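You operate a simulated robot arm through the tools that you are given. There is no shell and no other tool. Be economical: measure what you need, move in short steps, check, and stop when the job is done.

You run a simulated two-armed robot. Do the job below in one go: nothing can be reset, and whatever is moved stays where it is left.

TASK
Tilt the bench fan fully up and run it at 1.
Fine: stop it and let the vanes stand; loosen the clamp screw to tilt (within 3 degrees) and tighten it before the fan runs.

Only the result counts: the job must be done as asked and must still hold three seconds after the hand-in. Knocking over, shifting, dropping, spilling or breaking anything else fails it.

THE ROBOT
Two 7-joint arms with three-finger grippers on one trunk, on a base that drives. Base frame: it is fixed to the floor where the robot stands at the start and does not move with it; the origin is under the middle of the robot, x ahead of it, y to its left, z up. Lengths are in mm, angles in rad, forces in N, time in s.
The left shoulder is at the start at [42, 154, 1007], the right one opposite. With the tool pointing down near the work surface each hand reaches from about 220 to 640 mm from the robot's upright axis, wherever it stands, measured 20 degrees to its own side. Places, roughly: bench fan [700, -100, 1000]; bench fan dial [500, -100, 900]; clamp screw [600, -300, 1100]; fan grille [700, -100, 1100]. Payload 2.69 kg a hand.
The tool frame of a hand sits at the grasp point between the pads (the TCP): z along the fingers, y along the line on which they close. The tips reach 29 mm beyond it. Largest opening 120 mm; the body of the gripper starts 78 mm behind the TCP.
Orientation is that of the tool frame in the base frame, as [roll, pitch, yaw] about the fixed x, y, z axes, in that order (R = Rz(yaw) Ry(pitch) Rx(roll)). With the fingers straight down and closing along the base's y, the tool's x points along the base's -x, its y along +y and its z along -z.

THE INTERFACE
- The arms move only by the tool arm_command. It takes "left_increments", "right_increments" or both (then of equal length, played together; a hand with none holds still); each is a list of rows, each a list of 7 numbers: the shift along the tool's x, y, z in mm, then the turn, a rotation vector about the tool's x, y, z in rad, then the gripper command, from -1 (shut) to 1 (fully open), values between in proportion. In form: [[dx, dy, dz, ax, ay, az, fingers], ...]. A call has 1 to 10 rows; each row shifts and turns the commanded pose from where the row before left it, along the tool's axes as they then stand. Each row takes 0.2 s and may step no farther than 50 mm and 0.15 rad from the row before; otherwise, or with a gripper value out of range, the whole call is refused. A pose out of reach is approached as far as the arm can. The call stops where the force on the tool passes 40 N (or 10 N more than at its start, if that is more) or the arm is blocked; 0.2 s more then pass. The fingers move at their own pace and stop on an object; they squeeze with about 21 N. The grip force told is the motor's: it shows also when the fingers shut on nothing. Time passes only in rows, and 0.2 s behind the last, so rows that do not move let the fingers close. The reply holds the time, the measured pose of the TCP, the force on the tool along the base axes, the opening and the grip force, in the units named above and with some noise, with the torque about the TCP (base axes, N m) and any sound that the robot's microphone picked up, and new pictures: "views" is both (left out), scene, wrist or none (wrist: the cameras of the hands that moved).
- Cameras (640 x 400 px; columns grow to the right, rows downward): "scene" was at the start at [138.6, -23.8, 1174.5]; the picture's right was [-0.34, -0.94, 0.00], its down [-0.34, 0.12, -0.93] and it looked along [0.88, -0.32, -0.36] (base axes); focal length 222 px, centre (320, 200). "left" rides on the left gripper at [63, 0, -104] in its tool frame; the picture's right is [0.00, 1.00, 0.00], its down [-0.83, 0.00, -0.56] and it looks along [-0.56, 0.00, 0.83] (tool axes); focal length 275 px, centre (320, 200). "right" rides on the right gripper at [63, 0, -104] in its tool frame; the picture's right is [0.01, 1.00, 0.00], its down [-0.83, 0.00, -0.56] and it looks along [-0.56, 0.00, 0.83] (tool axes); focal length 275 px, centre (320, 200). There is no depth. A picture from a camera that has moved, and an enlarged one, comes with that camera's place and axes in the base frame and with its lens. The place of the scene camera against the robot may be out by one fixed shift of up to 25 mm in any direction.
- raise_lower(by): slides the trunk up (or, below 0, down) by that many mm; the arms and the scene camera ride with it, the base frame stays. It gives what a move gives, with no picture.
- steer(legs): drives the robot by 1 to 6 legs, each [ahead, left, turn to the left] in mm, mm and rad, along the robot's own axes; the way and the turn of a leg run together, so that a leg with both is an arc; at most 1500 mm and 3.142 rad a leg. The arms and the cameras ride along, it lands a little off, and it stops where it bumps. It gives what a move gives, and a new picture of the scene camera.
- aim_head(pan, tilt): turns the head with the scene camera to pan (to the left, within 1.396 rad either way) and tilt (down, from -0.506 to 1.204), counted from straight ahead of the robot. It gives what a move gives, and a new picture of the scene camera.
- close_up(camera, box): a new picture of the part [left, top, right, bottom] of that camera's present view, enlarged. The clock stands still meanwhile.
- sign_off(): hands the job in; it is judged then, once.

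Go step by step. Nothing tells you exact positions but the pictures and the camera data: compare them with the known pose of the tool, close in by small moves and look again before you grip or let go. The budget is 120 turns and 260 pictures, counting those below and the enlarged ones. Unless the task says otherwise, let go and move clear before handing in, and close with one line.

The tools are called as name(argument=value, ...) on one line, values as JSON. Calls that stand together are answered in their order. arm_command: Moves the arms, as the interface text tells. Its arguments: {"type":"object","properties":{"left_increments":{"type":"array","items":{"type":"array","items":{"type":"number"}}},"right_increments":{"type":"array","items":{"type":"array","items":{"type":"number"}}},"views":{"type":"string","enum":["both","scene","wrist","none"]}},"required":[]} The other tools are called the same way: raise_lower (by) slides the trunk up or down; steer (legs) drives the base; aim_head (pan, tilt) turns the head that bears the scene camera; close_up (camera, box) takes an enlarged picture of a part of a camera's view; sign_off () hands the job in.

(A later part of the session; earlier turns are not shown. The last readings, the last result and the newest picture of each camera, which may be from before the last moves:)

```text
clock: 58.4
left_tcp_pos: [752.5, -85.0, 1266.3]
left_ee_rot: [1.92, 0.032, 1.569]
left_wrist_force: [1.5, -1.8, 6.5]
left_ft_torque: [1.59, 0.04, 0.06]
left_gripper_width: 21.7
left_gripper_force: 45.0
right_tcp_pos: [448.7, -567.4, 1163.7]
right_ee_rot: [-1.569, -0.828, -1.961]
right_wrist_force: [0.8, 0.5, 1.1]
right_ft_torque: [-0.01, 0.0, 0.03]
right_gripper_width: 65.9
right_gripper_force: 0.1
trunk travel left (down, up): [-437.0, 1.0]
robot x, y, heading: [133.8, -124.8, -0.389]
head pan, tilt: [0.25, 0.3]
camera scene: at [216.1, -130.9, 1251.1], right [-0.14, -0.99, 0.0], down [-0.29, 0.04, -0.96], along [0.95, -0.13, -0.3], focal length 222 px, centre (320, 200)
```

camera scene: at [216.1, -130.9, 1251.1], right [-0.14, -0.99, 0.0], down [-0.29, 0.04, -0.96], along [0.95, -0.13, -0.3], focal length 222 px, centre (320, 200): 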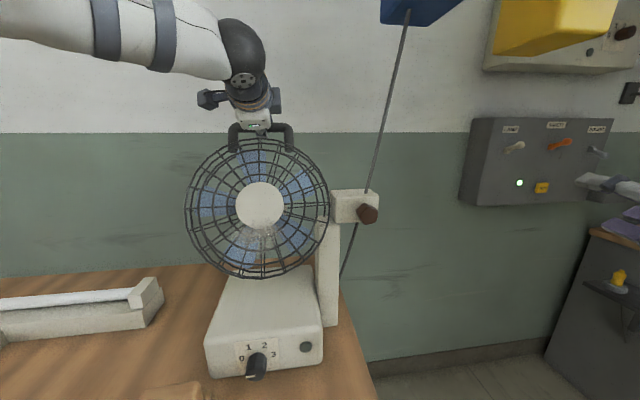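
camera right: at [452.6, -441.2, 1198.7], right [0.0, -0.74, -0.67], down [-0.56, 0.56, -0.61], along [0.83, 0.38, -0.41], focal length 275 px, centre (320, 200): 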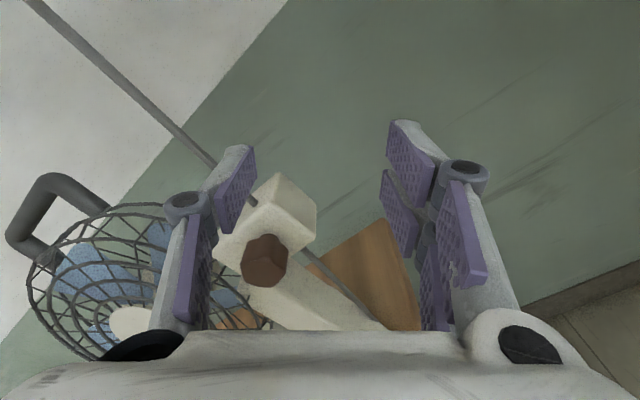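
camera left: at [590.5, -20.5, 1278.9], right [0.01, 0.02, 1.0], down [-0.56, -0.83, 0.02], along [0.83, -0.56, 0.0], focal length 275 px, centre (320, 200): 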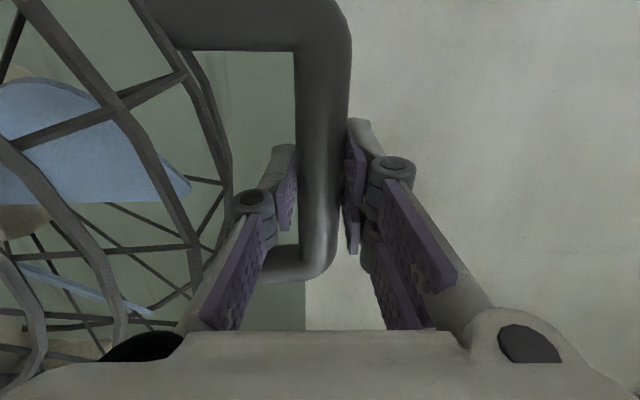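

Forces are low. I'll continue.

arm_command(left_increments=[[0, -1.7, 15.4, 0.087, 0, 0, -1], [0, -1.7, 15.4, 0.087, 0, 0, -1], [0, 0, 0, 0, 0, 0, -1]], views="scene")

```text
clock: 59.2
left_tcp_pos: [771.6, -85.3, 1258.4]
left_ee_rot: [2.082, 0.034, 1.567]
left_wrist_force: [-29.0, 0.3, 27.2]
left_ft_torque: [1.45, -0.04, -0.53]
left_gripper_width: 21.5
left_gripper_force: 45.5
right_tcp_pos: [442.2, -566.6, 1165.9]
right_ee_rot: [-1.561, -0.825, -1.97]
right_wrist_force: [0.5, -1.5, 0.2]
right_ft_torque: [0.01, 0.02, -0.02]
right_gripper_width: 65.9
right_gripper_force: 0.1
trunk travel left (down, up): [-437.0, 1.0]
robot x, y, heading: [133.8, -123.5, -0.389]
head pan, tilt: [0.25, 0.3]
camera scene: at [208.6, -130.3, 1252.0], right [-0.14, -0.99, 0.0], down [-0.29, 0.04, -0.96], along [0.95, -0.13, -0.29], focal length 222 px, centre (320, 200)
```

scene: 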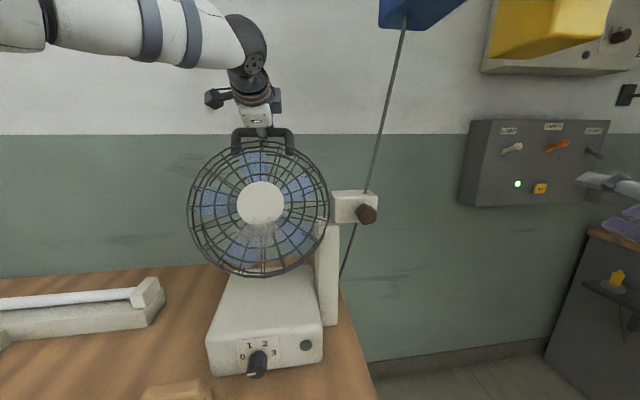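

Resistance has risen sharply, so this is probably the upper stop. I'll test with one more small push along the arc.

arm_command(left_increments=[[0, -0.5, 4, 0.022, 0, 0, -1], [0, 0, 0, 0, 0, 0, -1]], views="wrist")

close_up(camera="scene", box=[170, 100, 400, 300])

```text
clock: 59.8
left_tcp_pos: [775.2, -84.2, 1255.5]
left_ee_rot: [2.101, 0.033, 1.569]
left_wrist_force: [-21.2, 0.7, 38.2]
left_ft_torque: [1.56, -0.08, -0.54]
left_gripper_width: 21.0
left_gripper_force: 45.2
right_tcp_pos: [441.7, -567.1, 1166.0]
right_ee_rot: [-1.561, -0.827, -1.968]
right_wrist_force: [0.5, 0.5, -0.1]
right_ft_torque: [0.02, 0.01, 0.04]
right_gripper_width: 65.9
right_gripper_force: 0.1
trunk travel left (down, up): [-437.0, 1.0]
robot x, y, heading: [132.5, -122.6, -0.39]
head pan, tilt: [0.25, 0.3]
camera left: at [685.6, -18.9, 1306.4], right [0.51, 0.02, 0.86], down [-0.48, -0.82, 0.31], along [0.71, -0.57, -0.4], focal length 275 px, centre (320, 200)
```

left: 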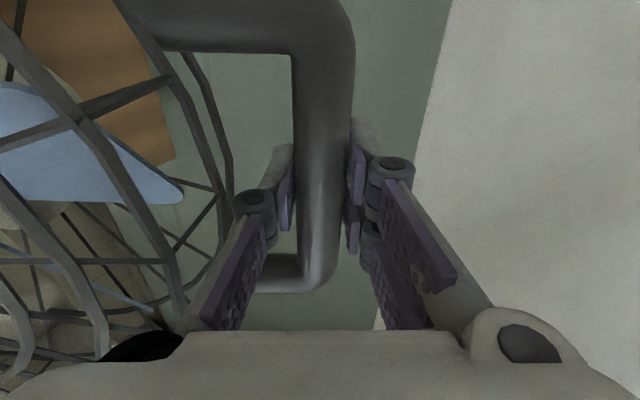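

```text
2.00 times, centred on (285, 200) of scene
camera zoom: at [209.3, -130.6, 1251.8], right [-0.14, -0.99, 0.0], down [-0.29, 0.04, -0.96], along [0.95, -0.13, -0.29], focal length 445 px, centre (390, 200)
```

zoom: 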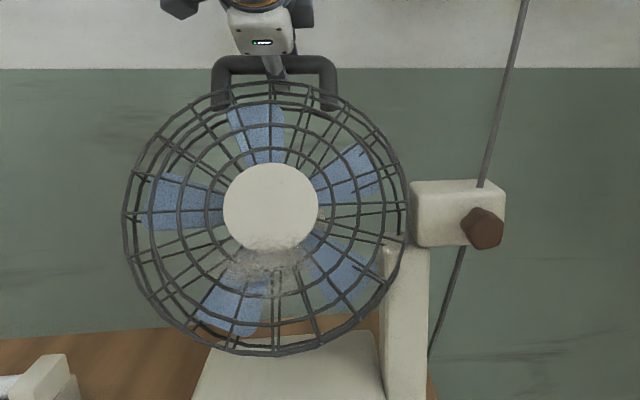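

arm_command(left_increments=[[0, 4, 6, 0.03, 0, 0, -1], [0, 0, 0, 0, 0, 0, -1], [0, 0, 0, 0, 0, 0, -1]], views="none")

close_up(camera="scene", box=[170, 100, 400, 300])

```text
clock: 60.6
left_tcp_pos: [793.8, -85.0, 1243.9]
left_ee_rot: [2.149, 0.031, 1.571]
left_wrist_force: [10.3, -0.9, 21.5]
left_ft_torque: [0.92, 0.48, -0.29]
left_gripper_width: 23.3
left_gripper_force: 42.3
right_tcp_pos: [450.1, -567.2, 1160.4]
right_ee_rot: [-1.578, -0.827, -1.958]
right_wrist_force: [0.4, -0.4, 0.3]
right_ft_torque: [-0.01, 0.03, -0.02]
right_gripper_width: 66.3
right_gripper_force: 0.0
trunk travel left (down, up): [-437.0, 1.0]
robot x, y, heading: [135.5, -121.6, -0.39]
head pan, tilt: [0.25, 0.3]
```

```text
2.00 times, centred on (285, 200) of scene
camera zoom: at [217.4, -131.2, 1250.5], right [-0.14, -0.99, 0.0], down [-0.29, 0.04, -0.96], along [0.95, -0.13, -0.3], focal length 445 px, centre (390, 200)
```

zoom: 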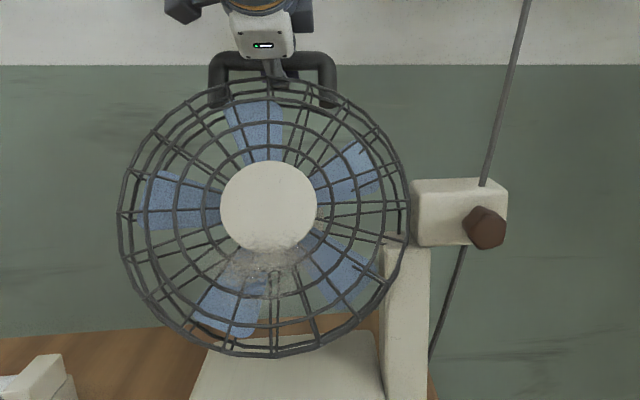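

The hand moved on, and it's unclear whether the fan or the grip slipped. I'll look at the grip.

close_up(camera="left", box=[0, 0, 640, 400])

```text
1.00 times, centred on (320, 200) of left (not enlarged: the box is as wide or as high as the picture)
camera zoom: at [705.4, -19.2, 1299.4], right [0.55, 0.02, 0.84], down [-0.47, -0.82, 0.33], along [0.69, -0.57, -0.44], focal length 275 px, centre (320, 200)
```

zoom: 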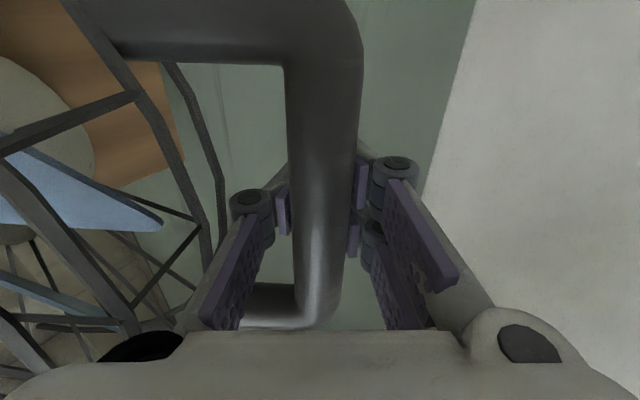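

The bar is still at about [780, –, 1255], so the fan itself is at its upper stop and the grip just slid forward on it. The left hand holds it there while I bring the right hand back to the screw.

arm_command(right_increments=[[0, 0, 0, 0.096, -0.088, 0, 0.1], [0, 0, 0, 0.096, -0.088, 0, 0.1], [0, 0, 0, 0.096, -0.088, 0, 0.1], [-33.3, -23.7, 7.1, 0, 0, 0, 0.1], [-33.3, -23.7, 7.1, 0, 0, 0, 0.1], [-33.3, -23.7, 7.1, 0, 0, 0, 0.1], [-33.3, -23.7, 7.1, 0, 0, 0, 0.1], [-33.3, -23.7, 7.1, 0, 0, 0, 0.1], [-33.3, -23.7, 7.1, 0, 0, 0, 0.1], [-33.3, -23.7, 7.1, 0, 0, 0, 0.1]], views="both")

```text
clock: 62.8
left_tcp_pos: [790.0, -84.6, 1245.9]
left_ee_rot: [2.152, 0.031, 1.568]
left_wrist_force: [1.6, 2.0, 1.1]
left_ft_torque: [0.99, -0.06, -0.11]
left_gripper_width: 22.4
left_gripper_force: 41.1
right_tcp_pos: [492.9, -352.7, 1126.3]
right_ee_rot: [-1.578, -0.829, -1.56]
right_wrist_force: [1.6, 0.7, 0.3]
right_ft_torque: [0.0, -0.01, -0.01]
right_gripper_width: 65.9
right_gripper_force: 0.0
right hand out of reach, approached as far as the arm can: row 8, 9, 10
trunk travel left (down, up): [-437.0, 1.0]
robot x, y, heading: [132.5, -125.9, -0.39]
head pan, tilt: [0.25, 0.3]
camera scene: at [216.6, -130.3, 1250.9], right [-0.14, -0.99, 0.0], down [-0.29, 0.04, -0.96], along [0.95, -0.13, -0.3], focal length 222 px, centre (320, 200)
camera right: at [388.9, -398.9, 1175.6], right [0.0, -0.74, -0.67], down [-0.56, 0.55, -0.61], along [0.83, 0.38, -0.42], focal length 275 px, centre (320, 200)
```

scene: 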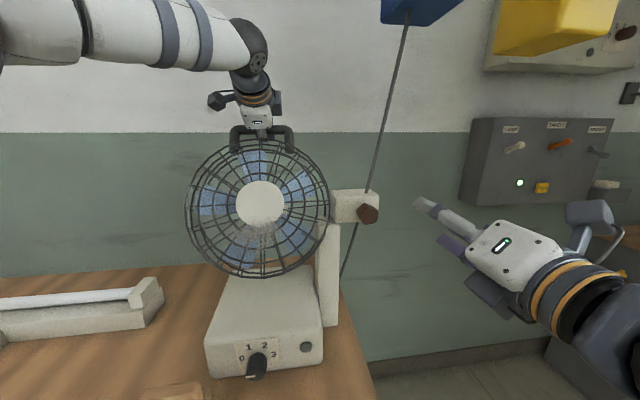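
right: 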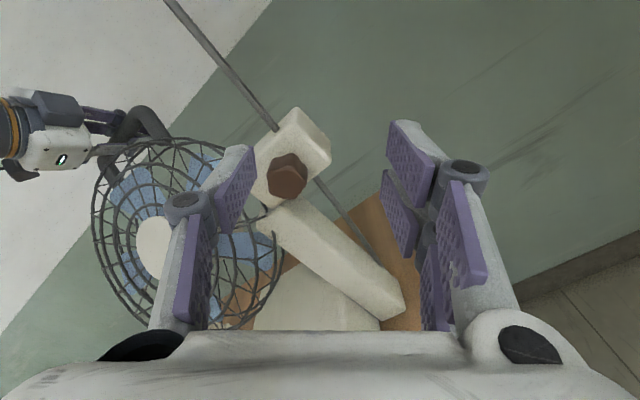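

The right hand stopped at its near reach limit, so I'll move it forward and see where it settles.

arm_command(right_increments=[[0, 0, 20, 0, 0, 0, 0.1], [0, 0, 20, 0, 0, 0, 0.1], [0, 0, 0, 0, 0, 0, 0.1]], views="wrist")

```text
clock: 63.6
left_tcp_pos: [791.9, -84.7, 1244.6]
left_ee_rot: [2.152, 0.031, 1.568]
left_wrist_force: [-3.1, 2.0, -5.8]
left_ft_torque: [0.77, -0.15, -0.49]
left_gripper_width: 22.3
left_gripper_force: 41.0
right_tcp_pos: [530.9, -376.8, 1124.8]
right_ee_rot: [-1.575, -0.826, -1.567]
right_wrist_force: [1.3, -0.9, 0.3]
right_ft_torque: [0.01, 0.02, 0.01]
right_gripper_width: 66.0
right_gripper_force: 0.1
right hand out of reach, approached as far as the arm can: row 1, 2
trunk travel left (down, up): [-437.0, 1.0]
robot x, y, heading: [132.1, -120.8, -0.39]
head pan, tilt: [0.25, 0.3]
camera right: at [425.7, -420.9, 1172.5], right [0.0, -0.74, -0.67], down [-0.56, 0.56, -0.61], along [0.83, 0.37, -0.41], focal length 275 px, centre (320, 200)
```

right: 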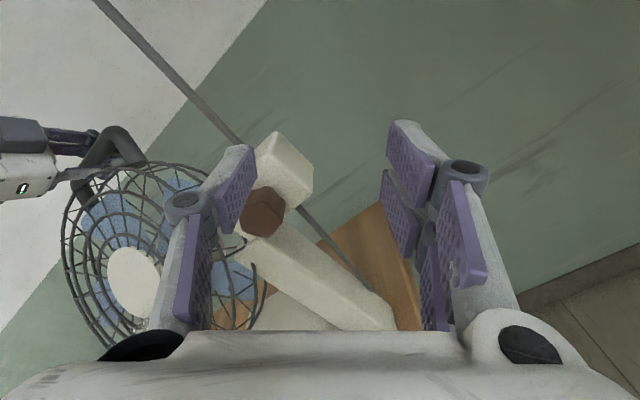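

The wrist limit with this roll blocks the approach. I'll roll the right hand back by 1.2 rad here first.

arm_command(right_increments=[[0, 0, 0, 0, 0, 0.15, 0.1], [0, 0, 0, 0, 0, 0.15, 0.1], [0, 0, 0, 0, 0, 0.15, 0.1], [0, 0, 0, 0, 0, 0.15, 0.1], [0, 0, 0, 0, 0, 0.15, 0.1], [0, 0, 0, 0, 0, 0.15, 0.1], [0, 0, 0, 0, 0, 0.15, 0.1], [0, 0, 0, 0, 0, 0.15, 0.1], [0, 0, 0, 0, 0, 0, 0.1]], views="wrist")

```text
clock: 65.6
left_tcp_pos: [791.4, -85.5, 1244.3]
left_ee_rot: [2.15, 0.032, 1.569]
left_wrist_force: [-8.0, 1.3, -14.0]
left_ft_torque: [0.7, -0.43, -0.43]
left_gripper_width: 22.1
left_gripper_force: 41.5
right_tcp_pos: [531.8, -375.8, 1124.1]
right_ee_rot: [-1.575, 0.374, -1.571]
right_wrist_force: [1.0, 0.3, -0.4]
right_ft_torque: [0.0, -0.02, -0.01]
right_gripper_width: 65.9
right_gripper_force: 0.1
trunk travel left (down, up): [-437.0, 1.0]
robot x, y, heading: [137.0, -123.7, -0.389]
head pan, tilt: [0.25, 0.3]
camera right: at [426.2, -436.9, 1102.8], right [0.0, 0.36, -0.93], down [-0.56, 0.77, 0.3], along [0.83, 0.52, 0.2], focal length 275 px, centre (320, 200)
```

right: 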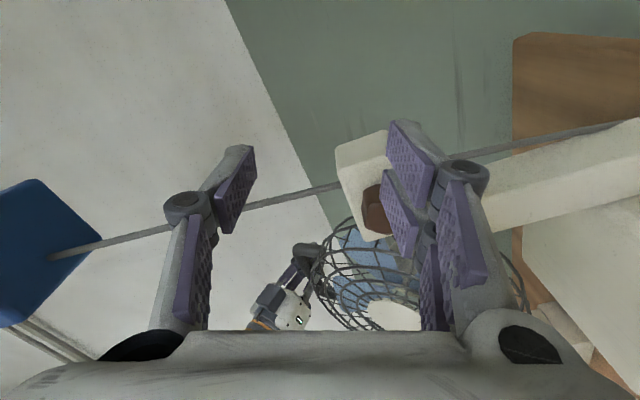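

arm_command(right_increments=[[-24.6, 17.8, 0, 0, 0, 0, 0.1], [-24.6, 17.8, 0, 0, 0, 0, 0.1], [-24.6, 17.8, 0, 0, 0, 0, 0.1], [0, 0, 0, 0, 0, 0, 0.1]], views="wrist")

```text
clock: 66.6
left_tcp_pos: [791.0, -85.0, 1245.6]
left_ee_rot: [2.151, 0.033, 1.569]
left_wrist_force: [-9.7, 2.3, -16.6]
left_ft_torque: [0.72, -0.46, -0.36]
left_gripper_width: 22.3
left_gripper_force: 41.4
right_tcp_pos: [530.7, -375.5, 1123.7]
right_ee_rot: [-1.574, 0.371, -1.569]
right_wrist_force: [0.1, -0.2, 1.3]
right_ft_torque: [0.0, 0.03, -0.05]
right_gripper_width: 66.1
right_gripper_force: 0.1
right hand out of reach, approached as far as the arm can: row 1, 2, 3
trunk travel left (down, up): [-437.0, 1.0]
robot x, y, heading: [136.0, -122.7, -0.392]
head pan, tilt: [0.25, 0.3]
camera right: at [426.2, -436.9, 1102.9], right [0.0, 0.36, -0.93], down [-0.56, 0.77, 0.3], along [0.83, 0.52, 0.2], focal length 275 px, centre (320, 200)
```

right: 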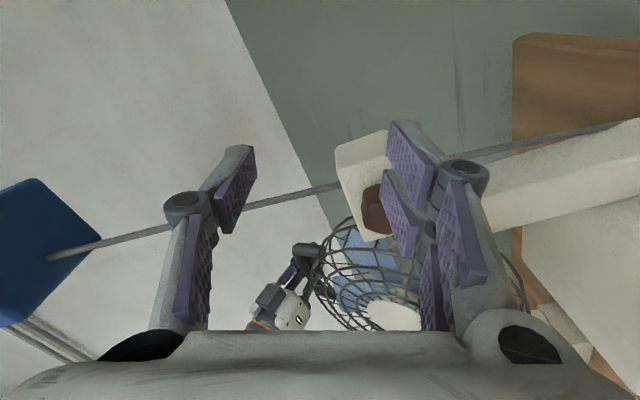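

The right hand can't reach the screw with the robot turned. Since the fan is at its stop, I'll let go with the left hand carefully along the finger direction and see whether the fan stays.

arm_command(left_increments=[[0, 0, 0, 0, 0, 0, -0.4], [0, 0, 0, 0, 0, 0, -0.4], [0, 0, -20, 0, 0, 0, -0.4], [0, 0, -35, 0, 0, 0, -0.4], [0, 0, -40, 0, 0, 0, -0.4], [0, 0, -40, 0, 0, 0, -0.4]], views="both")

```text
clock: 68.0
left_tcp_pos: [673.6, -82.8, 1319.0]
left_ee_rot: [2.148, 0.032, 1.57]
left_wrist_force: [0.6, -0.3, 0.7]
left_ft_torque: [-0.02, -0.05, -0.01]
left_gripper_width: 35.7
left_gripper_force: 0.0
right_tcp_pos: [530.9, -376.8, 1125.0]
right_ee_rot: [-1.574, 0.372, -1.568]
right_wrist_force: [-0.7, 0.2, 0.1]
right_ft_torque: [-0.01, 0.02, 0.01]
right_gripper_width: 66.2
right_gripper_force: 0.0
trunk travel left (down, up): [-437.0, 1.0]
robot x, y, heading: [135.5, -122.0, -0.388]
head pan, tilt: [0.25, 0.3]
camera scene: at [215.7, -130.6, 1251.1], right [-0.14, -0.99, 0.0], down [-0.29, 0.04, -0.96], along [0.95, -0.13, -0.29], focal length 222 px, centre (320, 200)
camera left: at [586.9, -16.6, 1374.1], right [0.54, 0.02, 0.84], down [-0.47, -0.82, 0.33], along [0.7, -0.57, -0.44], focal length 275 px, centre (320, 200)
```

scene: 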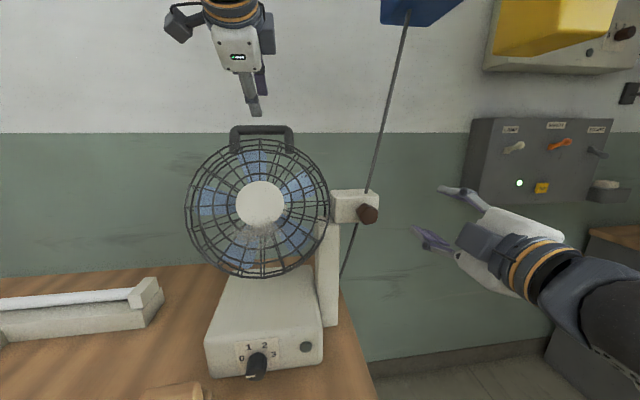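
left: 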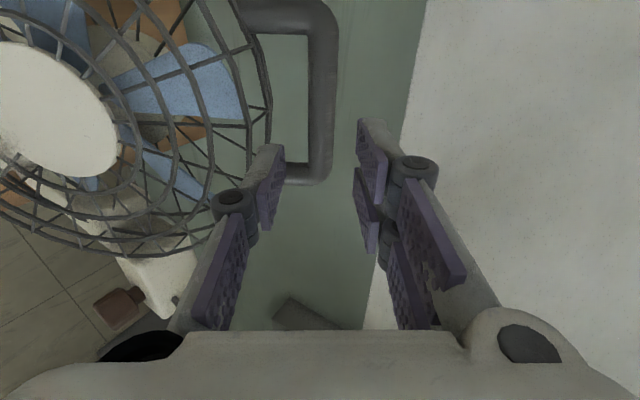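

The fan stays at its stop by itself. I'll draw both hands back, with their yaw adjusted, and then drive the robot to its earlier straight pose for the screw.

arm_command(left_increments=[[0, 0, -30, 0, 0, 0, -0.4], [0, 0, -30, 0, 0, 0, -0.4], [0, 0, -20, 0, 0, 0, -0.4], [0, 0, 0, 0, 0, 0, -0.4], [0, 0, 0, 0, -0.109, 0.071, -1], [0, 0, 0, 0, -0.109, 0.071, -1], [0, 0, 0, 0, -0.109, 0.071, -1]], right_increments=[[28, -11, -20, 0, 0, 0, 0.1], [28, -11, -20, 0, 0, 0, 0.1], [28, -11, -20, 0, 0, 0, 0.1], [28, -11, -20, 0, 0, 0, 0.1], [0, 0, 0, 0.047, 0.121, 0, 0.1], [0, 0, 0, 0.047, 0.121, 0, 0.1], [0, 0, 0, 0.047, 0.121, 0, 0.1]], views="scene")

steer(legs=[[-40, 0, 0], [0, 0, 0.39]])

```text
clock: 69.6
left_tcp_pos: [611.1, -81.1, 1362.6]
left_ee_rot: [2.137, 0.031, 1.176]
left_wrist_force: [0.4, 0.2, 1.0]
left_ft_torque: [-0.03, 0.0, -0.04]
left_gripper_width: 0.1
left_gripper_force: 20.7
right_tcp_pos: [459.5, -501.2, 1126.9]
right_ee_rot: [-1.57, 0.369, -1.887]
right_wrist_force: [0.4, -0.5, -0.1]
right_ft_torque: [-0.01, 0.03, -0.01]
right_gripper_width: 65.9
right_gripper_force: 0.1
right hand out of reach, approached as far as the arm can: row 6, 7
trunk travel left (down, up): [-437.0, 1.0]
robot x, y, heading: [134.1, -123.3, -0.391]
head pan, tilt: [0.25, 0.3]
camera scene: at [216.6, -130.2, 1250.9], right [-0.14, -0.99, 0.0], down [-0.29, 0.04, -0.96], along [0.95, -0.13, -0.3], focal length 222 px, centre (320, 200)
```

scene: 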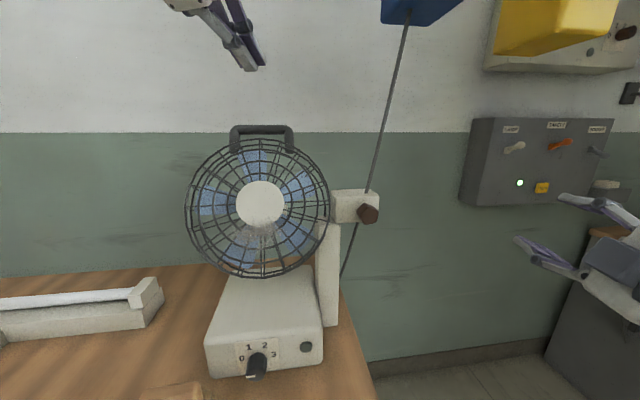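

```text
clock: 71.7
left_tcp_pos: [521.9, 112.7, 1362.8]
left_ee_rot: [2.137, 0.03, 1.57]
left_wrist_force: [0.0, 0.8, 0.3]
left_ft_torque: [0.02, 0.0, 0.01]
left_gripper_width: 0.0
left_gripper_force: 21.2
right_tcp_pos: [542.0, -333.0, 1127.4]
right_ee_rot: [-1.571, 0.368, -1.494]
right_wrist_force: [-0.2, 0.5, -0.7]
right_ft_torque: [-0.03, 0.02, 0.0]
right_gripper_width: 66.1
right_gripper_force: 0.1
trunk travel left (down, up): [-437.0, 1.0]
robot x, y, heading: [95.4, -104.9, 0.004]
head pan, tilt: [0.25, 0.3]
camera scene: at [177.5, -77.9, 1250.9], right [0.25, -0.97, 0.0], down [-0.29, -0.07, -0.96], along [0.93, 0.24, -0.3], focal length 222 px, centre (320, 200)
```

scene: 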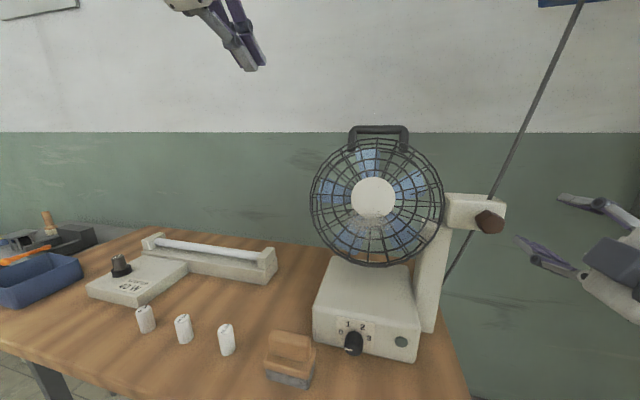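

The fan keeps its tilt. I'll align the right hand with the screw again.

arm_command(right_increments=[[-16.2, 20.2, -2, 0, 0, 0, 0.1], [-16.2, 20.2, -2, 0.028, 0.072, 0, 0.1], [0, 0, 0, 0, 0, -0.15, 0.1], [0, 0, 0, 0, 0, -0.15, 0.1], [0, 0, 0, 0, 0, -0.15, 0.1], [0, 0, 0, 0, 0, -0.15, 0.1], [0, 0, 0, 0, 0, -0.15, 0.1], [0, 0, 0, 0, 0, 0, 0.1]], views="wrist")

```text
clock: 73.5
left_tcp_pos: [521.4, 112.6, 1363.2]
left_ee_rot: [2.137, 0.029, 1.568]
left_wrist_force: [0.2, -0.8, 0.0]
left_ft_torque: [-0.03, -0.02, -0.01]
left_gripper_width: 0.0
left_gripper_force: 21.3
right_tcp_pos: [541.8, -332.6, 1134.5]
right_ee_rot: [-1.579, -0.384, -1.569]
right_wrist_force: [0.6, -0.6, -0.2]
right_ft_torque: [-0.02, -0.02, -0.02]
right_gripper_width: 66.0
right_gripper_force: 0.0
right hand out of reach, approached as far as the arm can: row 1, 2
trunk travel left (down, up): [-437.0, 1.0]
robot x, y, heading: [98.2, -109.4, 0.001]
head pan, tilt: [0.25, 0.3]
camera right: at [435.2, -393.3, 1159.5], right [-0.01, -0.38, -0.93], down [-0.56, 0.77, -0.31], along [0.83, 0.51, -0.22], focal length 275 px, centre (320, 200)
```

right: 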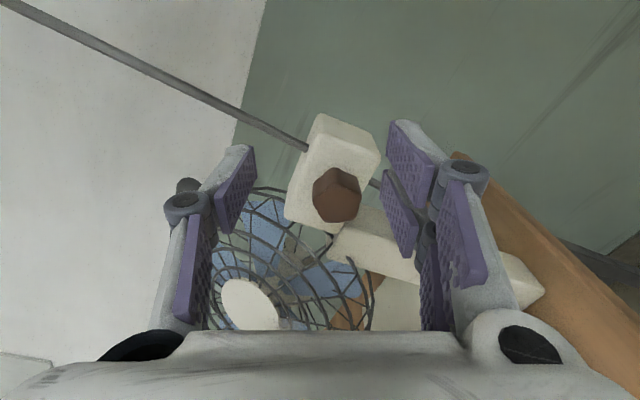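

The right arm is too folded here. I'll back the robot by 70 mm and then align.

steer(legs=[[-70, 0, 0]])

arm_command(right_increments=[[0, 0, 22, 0, 0, 0, 0.1], [0, 0, 22, 0, 0, 0, 0.1], [0, 0, 20, 0, 0, 0, 0.1], [0, 0, 0, 0, 0, 0, 0.1]], views="wrist")

```text
clock: 74.5
left_tcp_pos: [449.5, 113.3, 1364.9]
left_ee_rot: [2.136, 0.03, 1.571]
left_wrist_force: [0.7, -0.7, 0.2]
left_ft_torque: [0.03, 0.0, 0.02]
left_gripper_width: 0.0
left_gripper_force: 21.1
right_tcp_pos: [469.7, -333.7, 1133.0]
right_ee_rot: [-1.576, -0.382, -1.57]
right_wrist_force: [-0.3, -0.1, -0.1]
right_ft_torque: [-0.02, 0.04, 0.01]
right_gripper_width: 66.0
right_gripper_force: 0.0
trunk travel left (down, up): [-437.0, 1.0]
robot x, y, heading: [23.4, -110.7, 0.005]
head pan, tilt: [0.25, 0.3]
camera scene: at [107.1, -78.0, 1251.0], right [0.25, -0.97, 0.0], down [-0.29, -0.07, -0.96], along [0.93, 0.24, -0.3], focal length 222 px, centre (320, 200)
```

scene: 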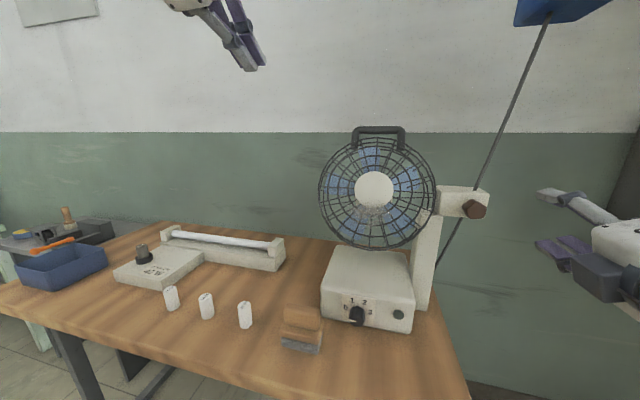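

```text
clock: 75.5
left_tcp_pos: [450.5, 112.4, 1364.4]
left_ee_rot: [2.137, 0.029, 1.571]
left_wrist_force: [0.4, 0.2, 0.4]
left_ft_torque: [0.0, -0.04, -0.01]
left_gripper_width: 0.0
left_gripper_force: 20.7
right_tcp_pos: [533.6, -334.6, 1143.9]
right_ee_rot: [-1.584, -0.383, -1.566]
right_wrist_force: [-0.3, 0.1, -0.4]
right_ft_torque: [-0.02, 0.0, 0.01]
right_gripper_width: 66.1
right_gripper_force: 0.1
right hand out of reach, approached as far as the arm can: row 2, 3
trunk travel left (down, up): [-437.0, 1.0]
robot x, y, heading: [26.1, -106.0, 0.001]
head pan, tilt: [0.25, 0.3]
camera right: at [429.0, -394.6, 1170.3], right [-0.01, -0.38, -0.93], down [-0.56, 0.77, -0.31], along [0.83, 0.52, -0.22], focal length 275 px, centre (320, 200)
```

right: 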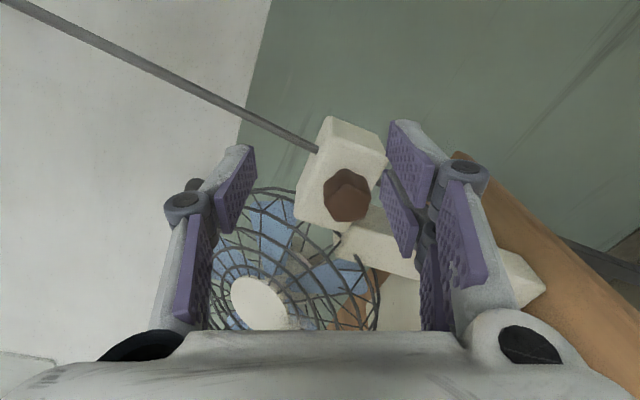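

The arm seems stuck at a wrist limit in this configuration. I'll unwind the roll to zero and pull back.

arm_command(right_increments=[[0, 0, -20, 0, 0, 0.15, 0.1], [0, 0, -20, 0, 0, 0.15, 0.1], [0, 0, 0, 0, 0, 0.15, 0.1], [0, 0, 0, 0, 0, 0.15, 0.1], [0, 0, 0, 0, 0, 0.15, 0.1], [0, 0, 0, 0, 0, 0.15, 0.1], [0, 0, 0, 0, 0, 0.15, 0.1], [0, 0, 0, 0, 0, 0.15, 0.1], [0, 0, 0, 0, 0, 0.15, 0.1], [0, 0, 0, 0, 0, 0.15, 0.1]], views="none")

arm_command(right_increments=[[0, 0, 0, 0, 0, 0.15, 0.1], [0, 0, 0, 0, 0, 0.15, 0.1], [0, 0, 0, 0, 0, 0.15, 0.1], [0, 0, 0, 0, 0, 0, 0.1]], views="both")

```text
clock: 77.7
left_tcp_pos: [451.0, 111.8, 1362.6]
left_ee_rot: [2.138, 0.03, 1.569]
left_wrist_force: [-1.3, 0.7, -0.4]
left_ft_torque: [0.01, -0.01, -0.01]
left_gripper_width: 0.0
left_gripper_force: 21.5
right_tcp_pos: [492.4, -333.9, 1143.6]
right_ee_rot: [-1.585, 1.12, -1.584]
right_wrist_force: [-0.4, -0.6, 0.6]
right_ft_torque: [0.0, 0.02, -0.01]
right_gripper_width: 65.7
right_gripper_force: 0.2
trunk travel left (down, up): [-437.0, 1.0]
robot x, y, heading: [26.5, -107.2, 0.005]
head pan, tilt: [0.25, 0.3]
```

```text
clock: 78.7
left_tcp_pos: [451.9, 112.4, 1363.2]
left_ee_rot: [2.137, 0.03, 1.572]
left_wrist_force: [-0.6, -0.2, -0.6]
left_ft_torque: [0.05, 0.0, 0.02]
left_gripper_width: 0.0
left_gripper_force: 21.0
right_tcp_pos: [493.2, -334.4, 1144.8]
right_ee_rot: [-2.938, 1.565, -2.938]
right_wrist_force: [0.0, 0.9, 0.3]
right_ft_torque: [0.02, -0.01, 0.02]
right_gripper_width: 66.2
right_gripper_force: 0.2
trunk travel left (down, up): [-437.0, 1.0]
robot x, y, heading: [26.8, -105.7, 0.003]
head pan, tilt: [0.25, 0.3]
camera scene: at [107.9, -78.0, 1250.9], right [0.25, -0.97, 0.0], down [-0.29, -0.07, -0.96], along [0.93, 0.24, -0.3], focal length 222 px, centre (320, 200)
camera right: at [387.3, -336.5, 1082.7], right [0.0, 1.0, -0.01], down [-0.55, 0.0, 0.83], along [0.83, 0.0, 0.55], focal length 275 px, centre (320, 200)
```

scene: 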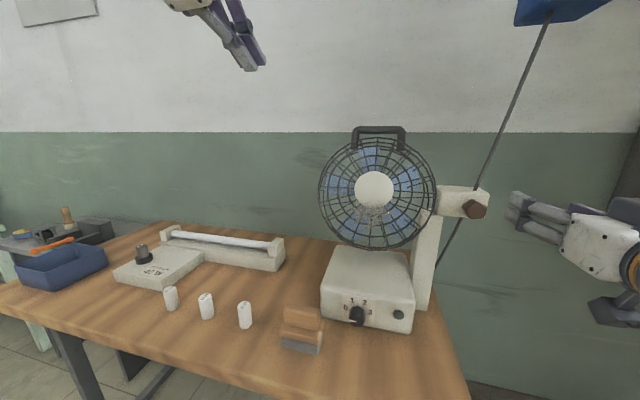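
right: 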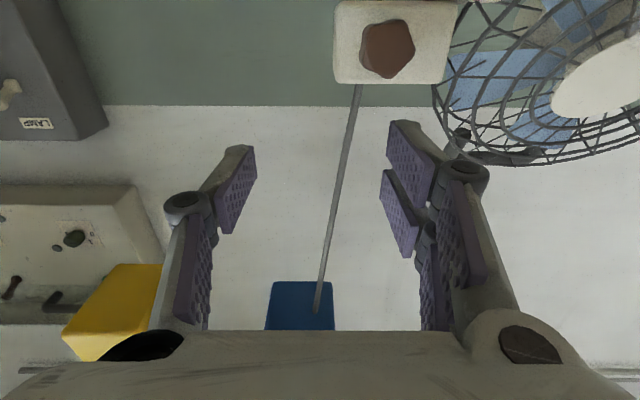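

arm_command(right_increments=[[15, 16, 14, 0, 0, 0, 0.1], [15, 16, 14, 0, 0, 0, 0.1], [14, 16, 14, 0, 0, 0, 0.1], [0, 0, 0, 0, 0, 0, 0.1]], views="wrist")

```text
clock: 79.7
left_tcp_pos: [450.8, 112.9, 1363.0]
left_ee_rot: [2.135, 0.028, 1.571]
left_wrist_force: [1.0, 0.7, -0.1]
left_ft_torque: [-0.03, 0.05, 0.05]
left_gripper_width: 0.2
left_gripper_force: 20.4
right_tcp_pos: [502.1, -323.0, 1138.1]
right_ee_rot: [-2.895, 1.557, -2.895]
right_wrist_force: [0.1, -0.1, 0.2]
right_ft_torque: [0.03, -0.02, 0.03]
right_gripper_width: 66.0
right_gripper_force: 0.0
right hand out of reach, approached as far as the arm can: row 1, 2, 3
trunk travel left (down, up): [-437.0, 1.0]
robot x, y, heading: [28.4, -111.6, -0.003]
head pan, tilt: [0.25, 0.3]
camera right: at [395.8, -325.5, 1076.9], right [0.0, 1.0, -0.01], down [-0.55, 0.01, 0.84], along [0.84, 0.0, 0.55], focal length 275 px, centre (320, 200)
```

right: 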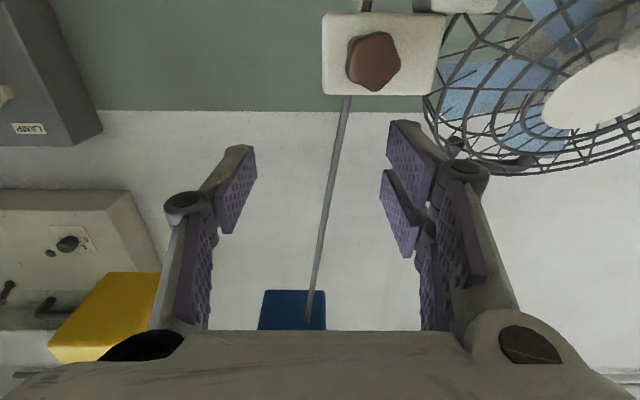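

The screw is too far inboard for the right arm from here. I'll shift the robot 95 mm left and lower the trunk by 55 to recover the geometry that worked.

arm_command(right_increments=[[0, -40, -10, 0, 0, 0, 0.1], [0, -40, 0, 0, 0, 0, 0.1]], views="none")

steer(legs=[[0, 95, 0]])

raise_lower(by=-55)

```text
clock: 80.3
left_tcp_pos: [450.7, 111.3, 1363.3]
left_ee_rot: [2.138, 0.029, 1.571]
left_wrist_force: [0.6, 0.2, -0.7]
left_ft_torque: [-0.02, 0.03, 0.02]
left_gripper_width: 0.2
left_gripper_force: 20.8
right_tcp_pos: [494.6, -404.7, 1140.4]
right_ee_rot: [-2.574, 1.565, -2.576]
right_wrist_force: [-0.3, -0.8, 0.9]
right_ft_torque: [0.0, 0.01, 0.02]
right_gripper_width: 66.1
right_gripper_force: 0.0
trunk travel left (down, up): [-437.0, 1.0]
robot x, y, heading: [24.7, -106.4, 0.002]
head pan, tilt: [0.25, 0.3]
```

```text
clock: 81.7
left_tcp_pos: [450.4, 208.6, 1363.3]
left_ee_rot: [2.137, 0.028, 1.572]
left_wrist_force: [-0.7, 0.4, -0.4]
left_ft_torque: [-0.02, 0.01, 0.02]
left_gripper_width: 0.0
left_gripper_force: 20.9
right_tcp_pos: [494.5, -307.1, 1139.2]
right_ee_rot: [-2.595, 1.564, -2.592]
right_wrist_force: [-0.6, 1.1, 0.5]
right_ft_torque: [-0.03, 0.02, -0.02]
right_gripper_width: 66.1
right_gripper_force: 0.0
trunk travel left (down, up): [-437.0, 1.0]
robot x, y, heading: [26.0, -17.3, 0.001]
head pan, tilt: [0.25, 0.3]
camera scene: at [107.5, 17.8, 1250.9], right [0.25, -0.97, 0.0], down [-0.29, -0.07, -0.96], along [0.92, 0.24, -0.3], focal length 222 px, centre (320, 200)
```

scene: 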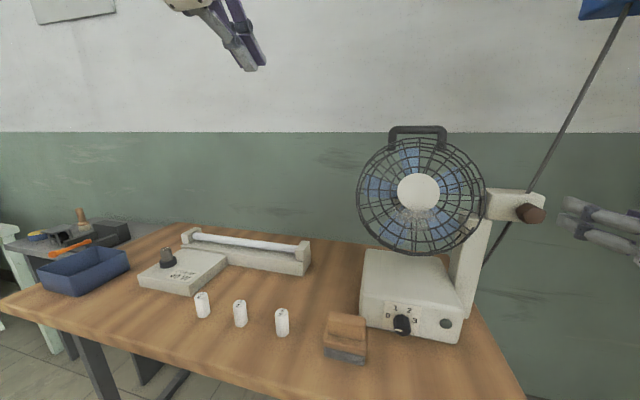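

```text
clock: 82.7
left_tcp_pos: [448.3, 208.4, 1308.6]
left_ee_rot: [2.135, 0.029, 1.574]
left_wrist_force: [-0.4, 0.4, 0.8]
left_ft_torque: [0.04, 0.01, -0.02]
left_gripper_width: 0.0
left_gripper_force: 21.0
right_tcp_pos: [494.3, -306.9, 1084.9]
right_ee_rot: [-2.487, 1.565, -2.482]
right_wrist_force: [-0.2, -0.1, -0.3]
right_ft_torque: [0.03, 0.0, 0.0]
right_gripper_width: 65.8
right_gripper_force: 0.0
trunk travel left (down, up): [-382.0, 56.0]
robot x, y, heading: [28.1, -17.6, 0.005]
head pan, tilt: [0.25, 0.3]
```

arm_command(right_increments=[[-8, 10, 22, 0, 0, 0, 0.1], [-8, 10, 22, 0, 0, 0, 0.1], [0, 0, 0, 0, 0, 0, 0.1]], views="wrist")

```text
clock: 83.5
left_tcp_pos: [450.8, 208.8, 1308.2]
left_ee_rot: [2.136, 0.03, 1.573]
left_wrist_force: [0.3, 0.5, -0.9]
left_ft_torque: [-0.01, 0.01, -0.01]
left_gripper_width: 0.2
left_gripper_force: 21.0
right_tcp_pos: [538.8, -289.3, 1101.4]
right_ee_rot: [-2.658, 1.564, -2.657]
right_wrist_force: [0.3, -0.2, -0.1]
right_ft_torque: [-0.01, 0.0, 0.01]
right_gripper_width: 65.9
right_gripper_force: 0.0
trunk travel left (down, up): [-382.0, 56.0]
robot x, y, heading: [26.8, -13.5, 0.005]
head pan, tilt: [0.25, 0.3]
camera right: at [433.2, -290.9, 1039.4], right [0.0, 1.0, -0.01], down [-0.55, 0.01, 0.83], along [0.83, 0.01, 0.55], focal length 275 px, centre (320, 200)
```

right: 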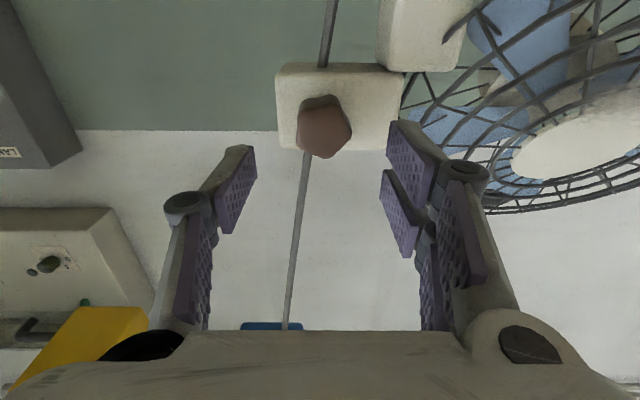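

The right hand is aligned again. I'll roll it −1.5 rad at this standoff, leaving room for tightening clockwise.

arm_command(right_increments=[[0, 0, 0, 0, 0, -0.15, 0.1], [0, 0, 0, 0, 0, -0.15, 0.1], [0, 0, 0, 0, 0, -0.15, 0.1], [0, 0, 0, 0, 0, -0.15, 0.1], [0, 0, 0, 0, 0, -0.15, 0.1], [0, 0, 0, 0, 0, -0.15, 0.1], [0, 0, 0, 0, 0, -0.15, 0.1], [0, 0, 0, 0, 0, -0.15, 0.1], [0, 0, 0, 0, 0, -0.15, 0.1], [0, 0, 0, 0, 0, -0.15, 0.1]], views="none")

arm_command(right_increments=[[0, 0, 29, 0, 0, 0, 0.1], [0, 0, 29, 0, 0, 0, 0.1], [0, 0, 0, 0, 0, 0, 0.1]], views="wrist")

```text
clock: 85.7
left_tcp_pos: [450.4, 208.0, 1307.8]
left_ee_rot: [2.135, 0.03, 1.574]
left_wrist_force: [0.0, 0.9, 0.1]
left_ft_torque: [0.01, 0.02, 0.04]
left_gripper_width: 0.0
left_gripper_force: 21.0
right_tcp_pos: [540.3, -288.5, 1100.0]
right_ee_rot: [-1.577, 0.066, -1.569]
right_wrist_force: [1.0, -0.7, 0.4]
right_ft_torque: [-0.04, -0.01, -0.02]
right_gripper_width: 66.0
right_gripper_force: 0.0
trunk travel left (down, up): [-382.0, 56.0]
robot x, y, heading: [24.4, -13.6, 0.009]
head pan, tilt: [0.25, 0.3]
```

```text
clock: 86.5
left_tcp_pos: [450.1, 209.0, 1308.0]
left_ee_rot: [2.135, 0.028, 1.573]
left_wrist_force: [0.5, -0.2, 0.6]
left_ft_torque: [0.02, 0.0, 0.03]
left_gripper_width: 0.0
left_gripper_force: 20.7
right_tcp_pos: [597.6, -285.9, 1099.5]
right_ee_rot: [-1.576, 0.069, -1.567]
right_wrist_force: [-0.5, -0.1, -0.5]
right_ft_torque: [-0.01, 0.0, 0.02]
right_gripper_width: 66.0
right_gripper_force: 0.1
trunk travel left (down, up): [-382.0, 56.0]
robot x, y, heading: [28.6, -14.6, 0.002]
head pan, tilt: [0.25, 0.3]
camera right: at [492.0, -351.0, 1098.0], right [-0.01, 0.06, -1.0], down [-0.56, 0.83, 0.06], along [0.83, 0.56, 0.03], focal length 275 px, centre (320, 200)
```

right: 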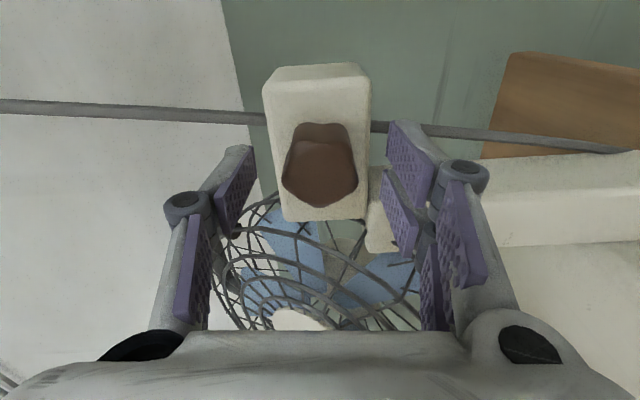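

The screw head is between the fingers. I'll close and turn clockwise to tighten.

arm_command(right_increments=[[0, 0, 0, 0, 0, 0, -0.4], [0, 0, 0, 0, 0, 0, -1], [0, 0, 0, 0, 0, 0.15, -1], [0, 0, 0, 0, 0, 0.15, -1], [0, 0, 0, 0, 0, 0.15, -1], [0, 0, 0, 0, 0, 0.15, -1], [0, 0, 0, 0, 0, 0.15, -1], [0, 0, 0, 0, 0, 0.15, -1], [0, 0, 0, 0, 0, 0.15, -1], [0, 0, 0, 0, 0, 0.15, -1]], views="wrist")

```text
clock: 88.7
left_tcp_pos: [450.6, 210.2, 1309.4]
left_ee_rot: [2.136, 0.03, 1.572]
left_wrist_force: [-0.6, 0.3, -0.2]
left_ft_torque: [-0.03, -0.05, 0.01]
left_gripper_width: 0.0
left_gripper_force: 20.5
right_tcp_pos: [597.3, -286.5, 1102.2]
right_ee_rot: [-1.585, 1.267, -1.582]
right_wrist_force: [1.8, 0.2, 8.9]
right_ft_torque: [-0.03, -1.14, 0.5]
right_gripper_width: 34.5
right_gripper_force: 45.5
trunk travel left (down, up): [-382.0, 56.0]
robot x, y, heading: [29.5, -14.7, 0.005]
head pan, tilt: [0.25, 0.3]
camera right: at [491.8, -307.8, 1042.0], right [0.0, 0.95, -0.3], down [-0.55, 0.25, 0.8], along [0.83, 0.17, 0.53], focal length 275 px, centre (320, 200)
```

right: 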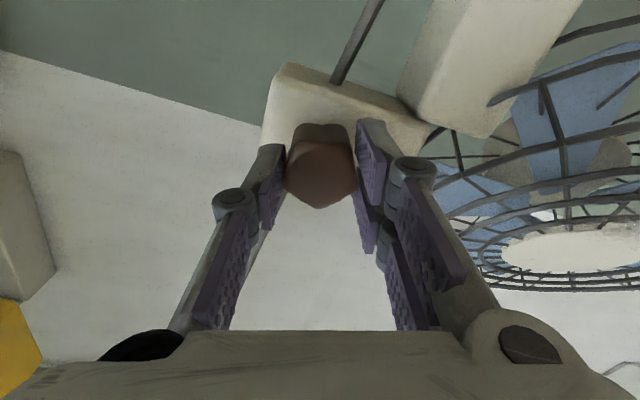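

It turned 69° freely. I'll continue tightening until it resists.

arm_command(right_increments=[[0, 0, 0, 0, 0, 0.15, -1], [0, 0, 0, 0, 0, 0.15, -1], [0, 0, 0, 0, 0, 0.15, -1], [0, 0, 0, 0, 0, 0.15, -1], [0, 0, 0, 0, 0, 0.15, -1], [0, 0, 0, 0, 0, 0.15, -1], [0, 0, 0, 0, 0, 0.15, -1], [0, 0, 0, 0, 0, 0, -1]], views="wrist")

```text
clock: 90.5
left_tcp_pos: [448.8, 209.5, 1306.8]
left_ee_rot: [2.137, 0.029, 1.573]
left_wrist_force: [0.1, 0.5, 0.0]
left_ft_torque: [0.03, 0.02, -0.01]
left_gripper_width: 0.1
left_gripper_force: 20.6
right_tcp_pos: [596.5, -284.5, 1100.5]
right_ee_rot: [1.583, 0.824, 1.584]
right_wrist_force: [-0.3, 6.1, 3.9]
right_ft_torque: [-0.94, -0.33, -0.05]
right_gripper_width: 35.4
right_gripper_force: 45.2
trunk travel left (down, up): [-382.0, 56.0]
robot x, y, heading: [26.5, -13.3, 0.005]
head pan, tilt: [0.25, 0.3]
camera right: at [491.2, -244.9, 1054.3], right [0.0, 0.74, 0.68], down [-0.55, -0.56, 0.62], along [0.84, -0.37, 0.4], focal length 275 px, centre (320, 200)
```

right: 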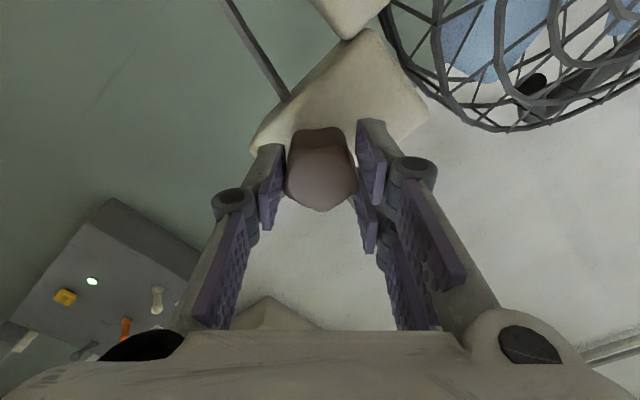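

Torque is building, at −0.94 N·m. I'll turn a bit further to be sure it is tight.

arm_command(right_increments=[[0, 0, 0, 0, 0, 0.12, -1], [0, 0, 0, 0, 0, 0.12, -1], [0, 0, 0, 0, 0, 0, -1]], views="wrist")

```text
clock: 91.2
left_tcp_pos: [451.8, 208.7, 1307.4]
left_ee_rot: [2.135, 0.03, 1.574]
left_wrist_force: [-0.2, 0.0, -0.3]
left_ft_torque: [0.01, -0.01, 0.06]
left_gripper_width: 0.0
left_gripper_force: 20.5
right_tcp_pos: [596.2, -287.5, 1099.0]
right_ee_rot: [1.576, 0.583, 1.576]
right_wrist_force: [1.4, 3.3, 6.5]
right_ft_torque: [-0.59, -0.11, 0.06]
right_gripper_width: 34.6
right_gripper_force: 44.8
trunk travel left (down, up): [-382.0, 56.0]
robot x, y, heading: [26.7, -15.3, 0.006]
head pan, tilt: [0.25, 0.3]
camera right: at [491.6, -236.1, 1066.3], right [0.0, 0.55, 0.83], down [-0.55, -0.69, 0.46], along [0.83, -0.46, 0.3], focal length 275 px, centre (320, 200)
```

right: 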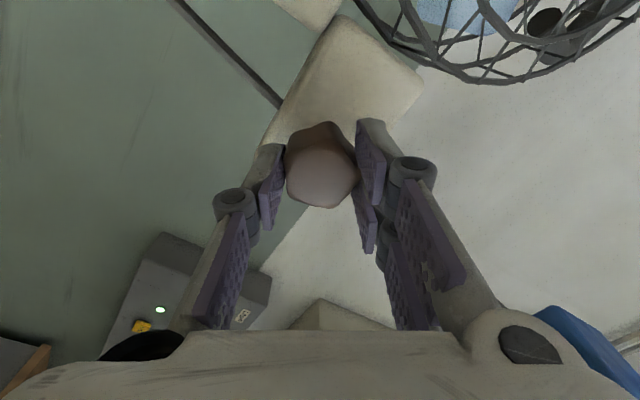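

The head now slips in the fingers, so the screw is tight. I'll let go, withdraw the right hand, and check the fan's tilt.

arm_command(right_increments=[[0, 0, 0, 0, 0, 0, 0.1], [0, 0, 0, 0, 0, 0, 0.1], [0, 0, -30, 0, 0, 0, 0.1], [0, 0, -35, 0, 0, 0, 0.1], [0, 0, 0, 0, 0, -0.15, 0.1], [0, 0, 0, 0, 0, -0.15, 0.1], [0, 0, 0, 0, 0, -0.15, 0.1], [0, 0, 0, 0, 0, -0.15, 0.1], [0, 0, 0, 0, 0, -0.15, 0.1], [0, 0, 0, 0, 0, -0.15, 0.1]], views="both")

close_up(camera="scene", box=[340, 110, 560, 260])

```text
clock: 93.5
left_tcp_pos: [450.1, 208.5, 1307.5]
left_ee_rot: [2.135, 0.029, 1.573]
left_wrist_force: [0.4, 0.8, -0.1]
left_ft_torque: [-0.02, 0.03, 0.01]
left_gripper_width: 0.0
left_gripper_force: 21.0
right_tcp_pos: [533.0, -287.2, 1100.2]
right_ee_rot: [1.641, 1.489, 1.647]
right_wrist_force: [1.1, 0.7, 0.7]
right_ft_torque: [0.01, 0.01, 0.04]
right_gripper_width: 66.0
right_gripper_force: 0.1
trunk travel left (down, up): [-382.0, 56.0]
robot x, y, heading: [26.5, -13.5, 0.005]
head pan, tilt: [0.25, 0.3]
camera scene: at [164.1, 17.5, 1189.2], right [0.25, -0.97, 0.0], down [-0.29, -0.07, -0.96], along [0.92, 0.24, -0.3], focal length 222 px, centre (320, 200)
camera right: at [427.2, -284.6, 1039.1], right [0.0, 1.0, 0.08], down [-0.55, -0.07, 0.83], along [0.83, -0.04, 0.55], focal length 275 px, centre (320, 200)
```

scene: 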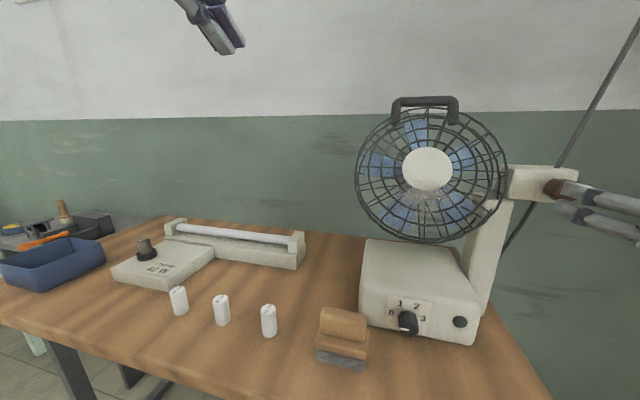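
right: 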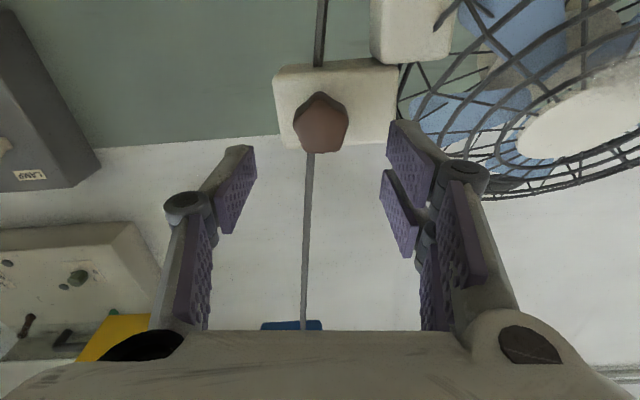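

```text
2.67 times, centred on (450, 185) of scene
camera zoom: at [164.1, 17.5, 1189.2], right [0.25, -0.97, 0.0], down [-0.29, -0.07, -0.96], along [0.92, 0.24, -0.3], focal length 593 px, centre (-27, 240)
```

zoom: 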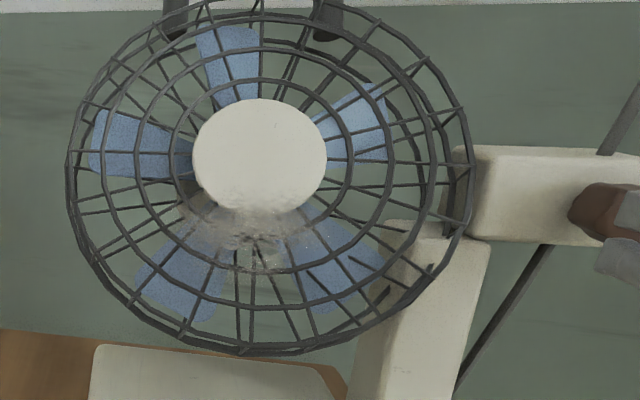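

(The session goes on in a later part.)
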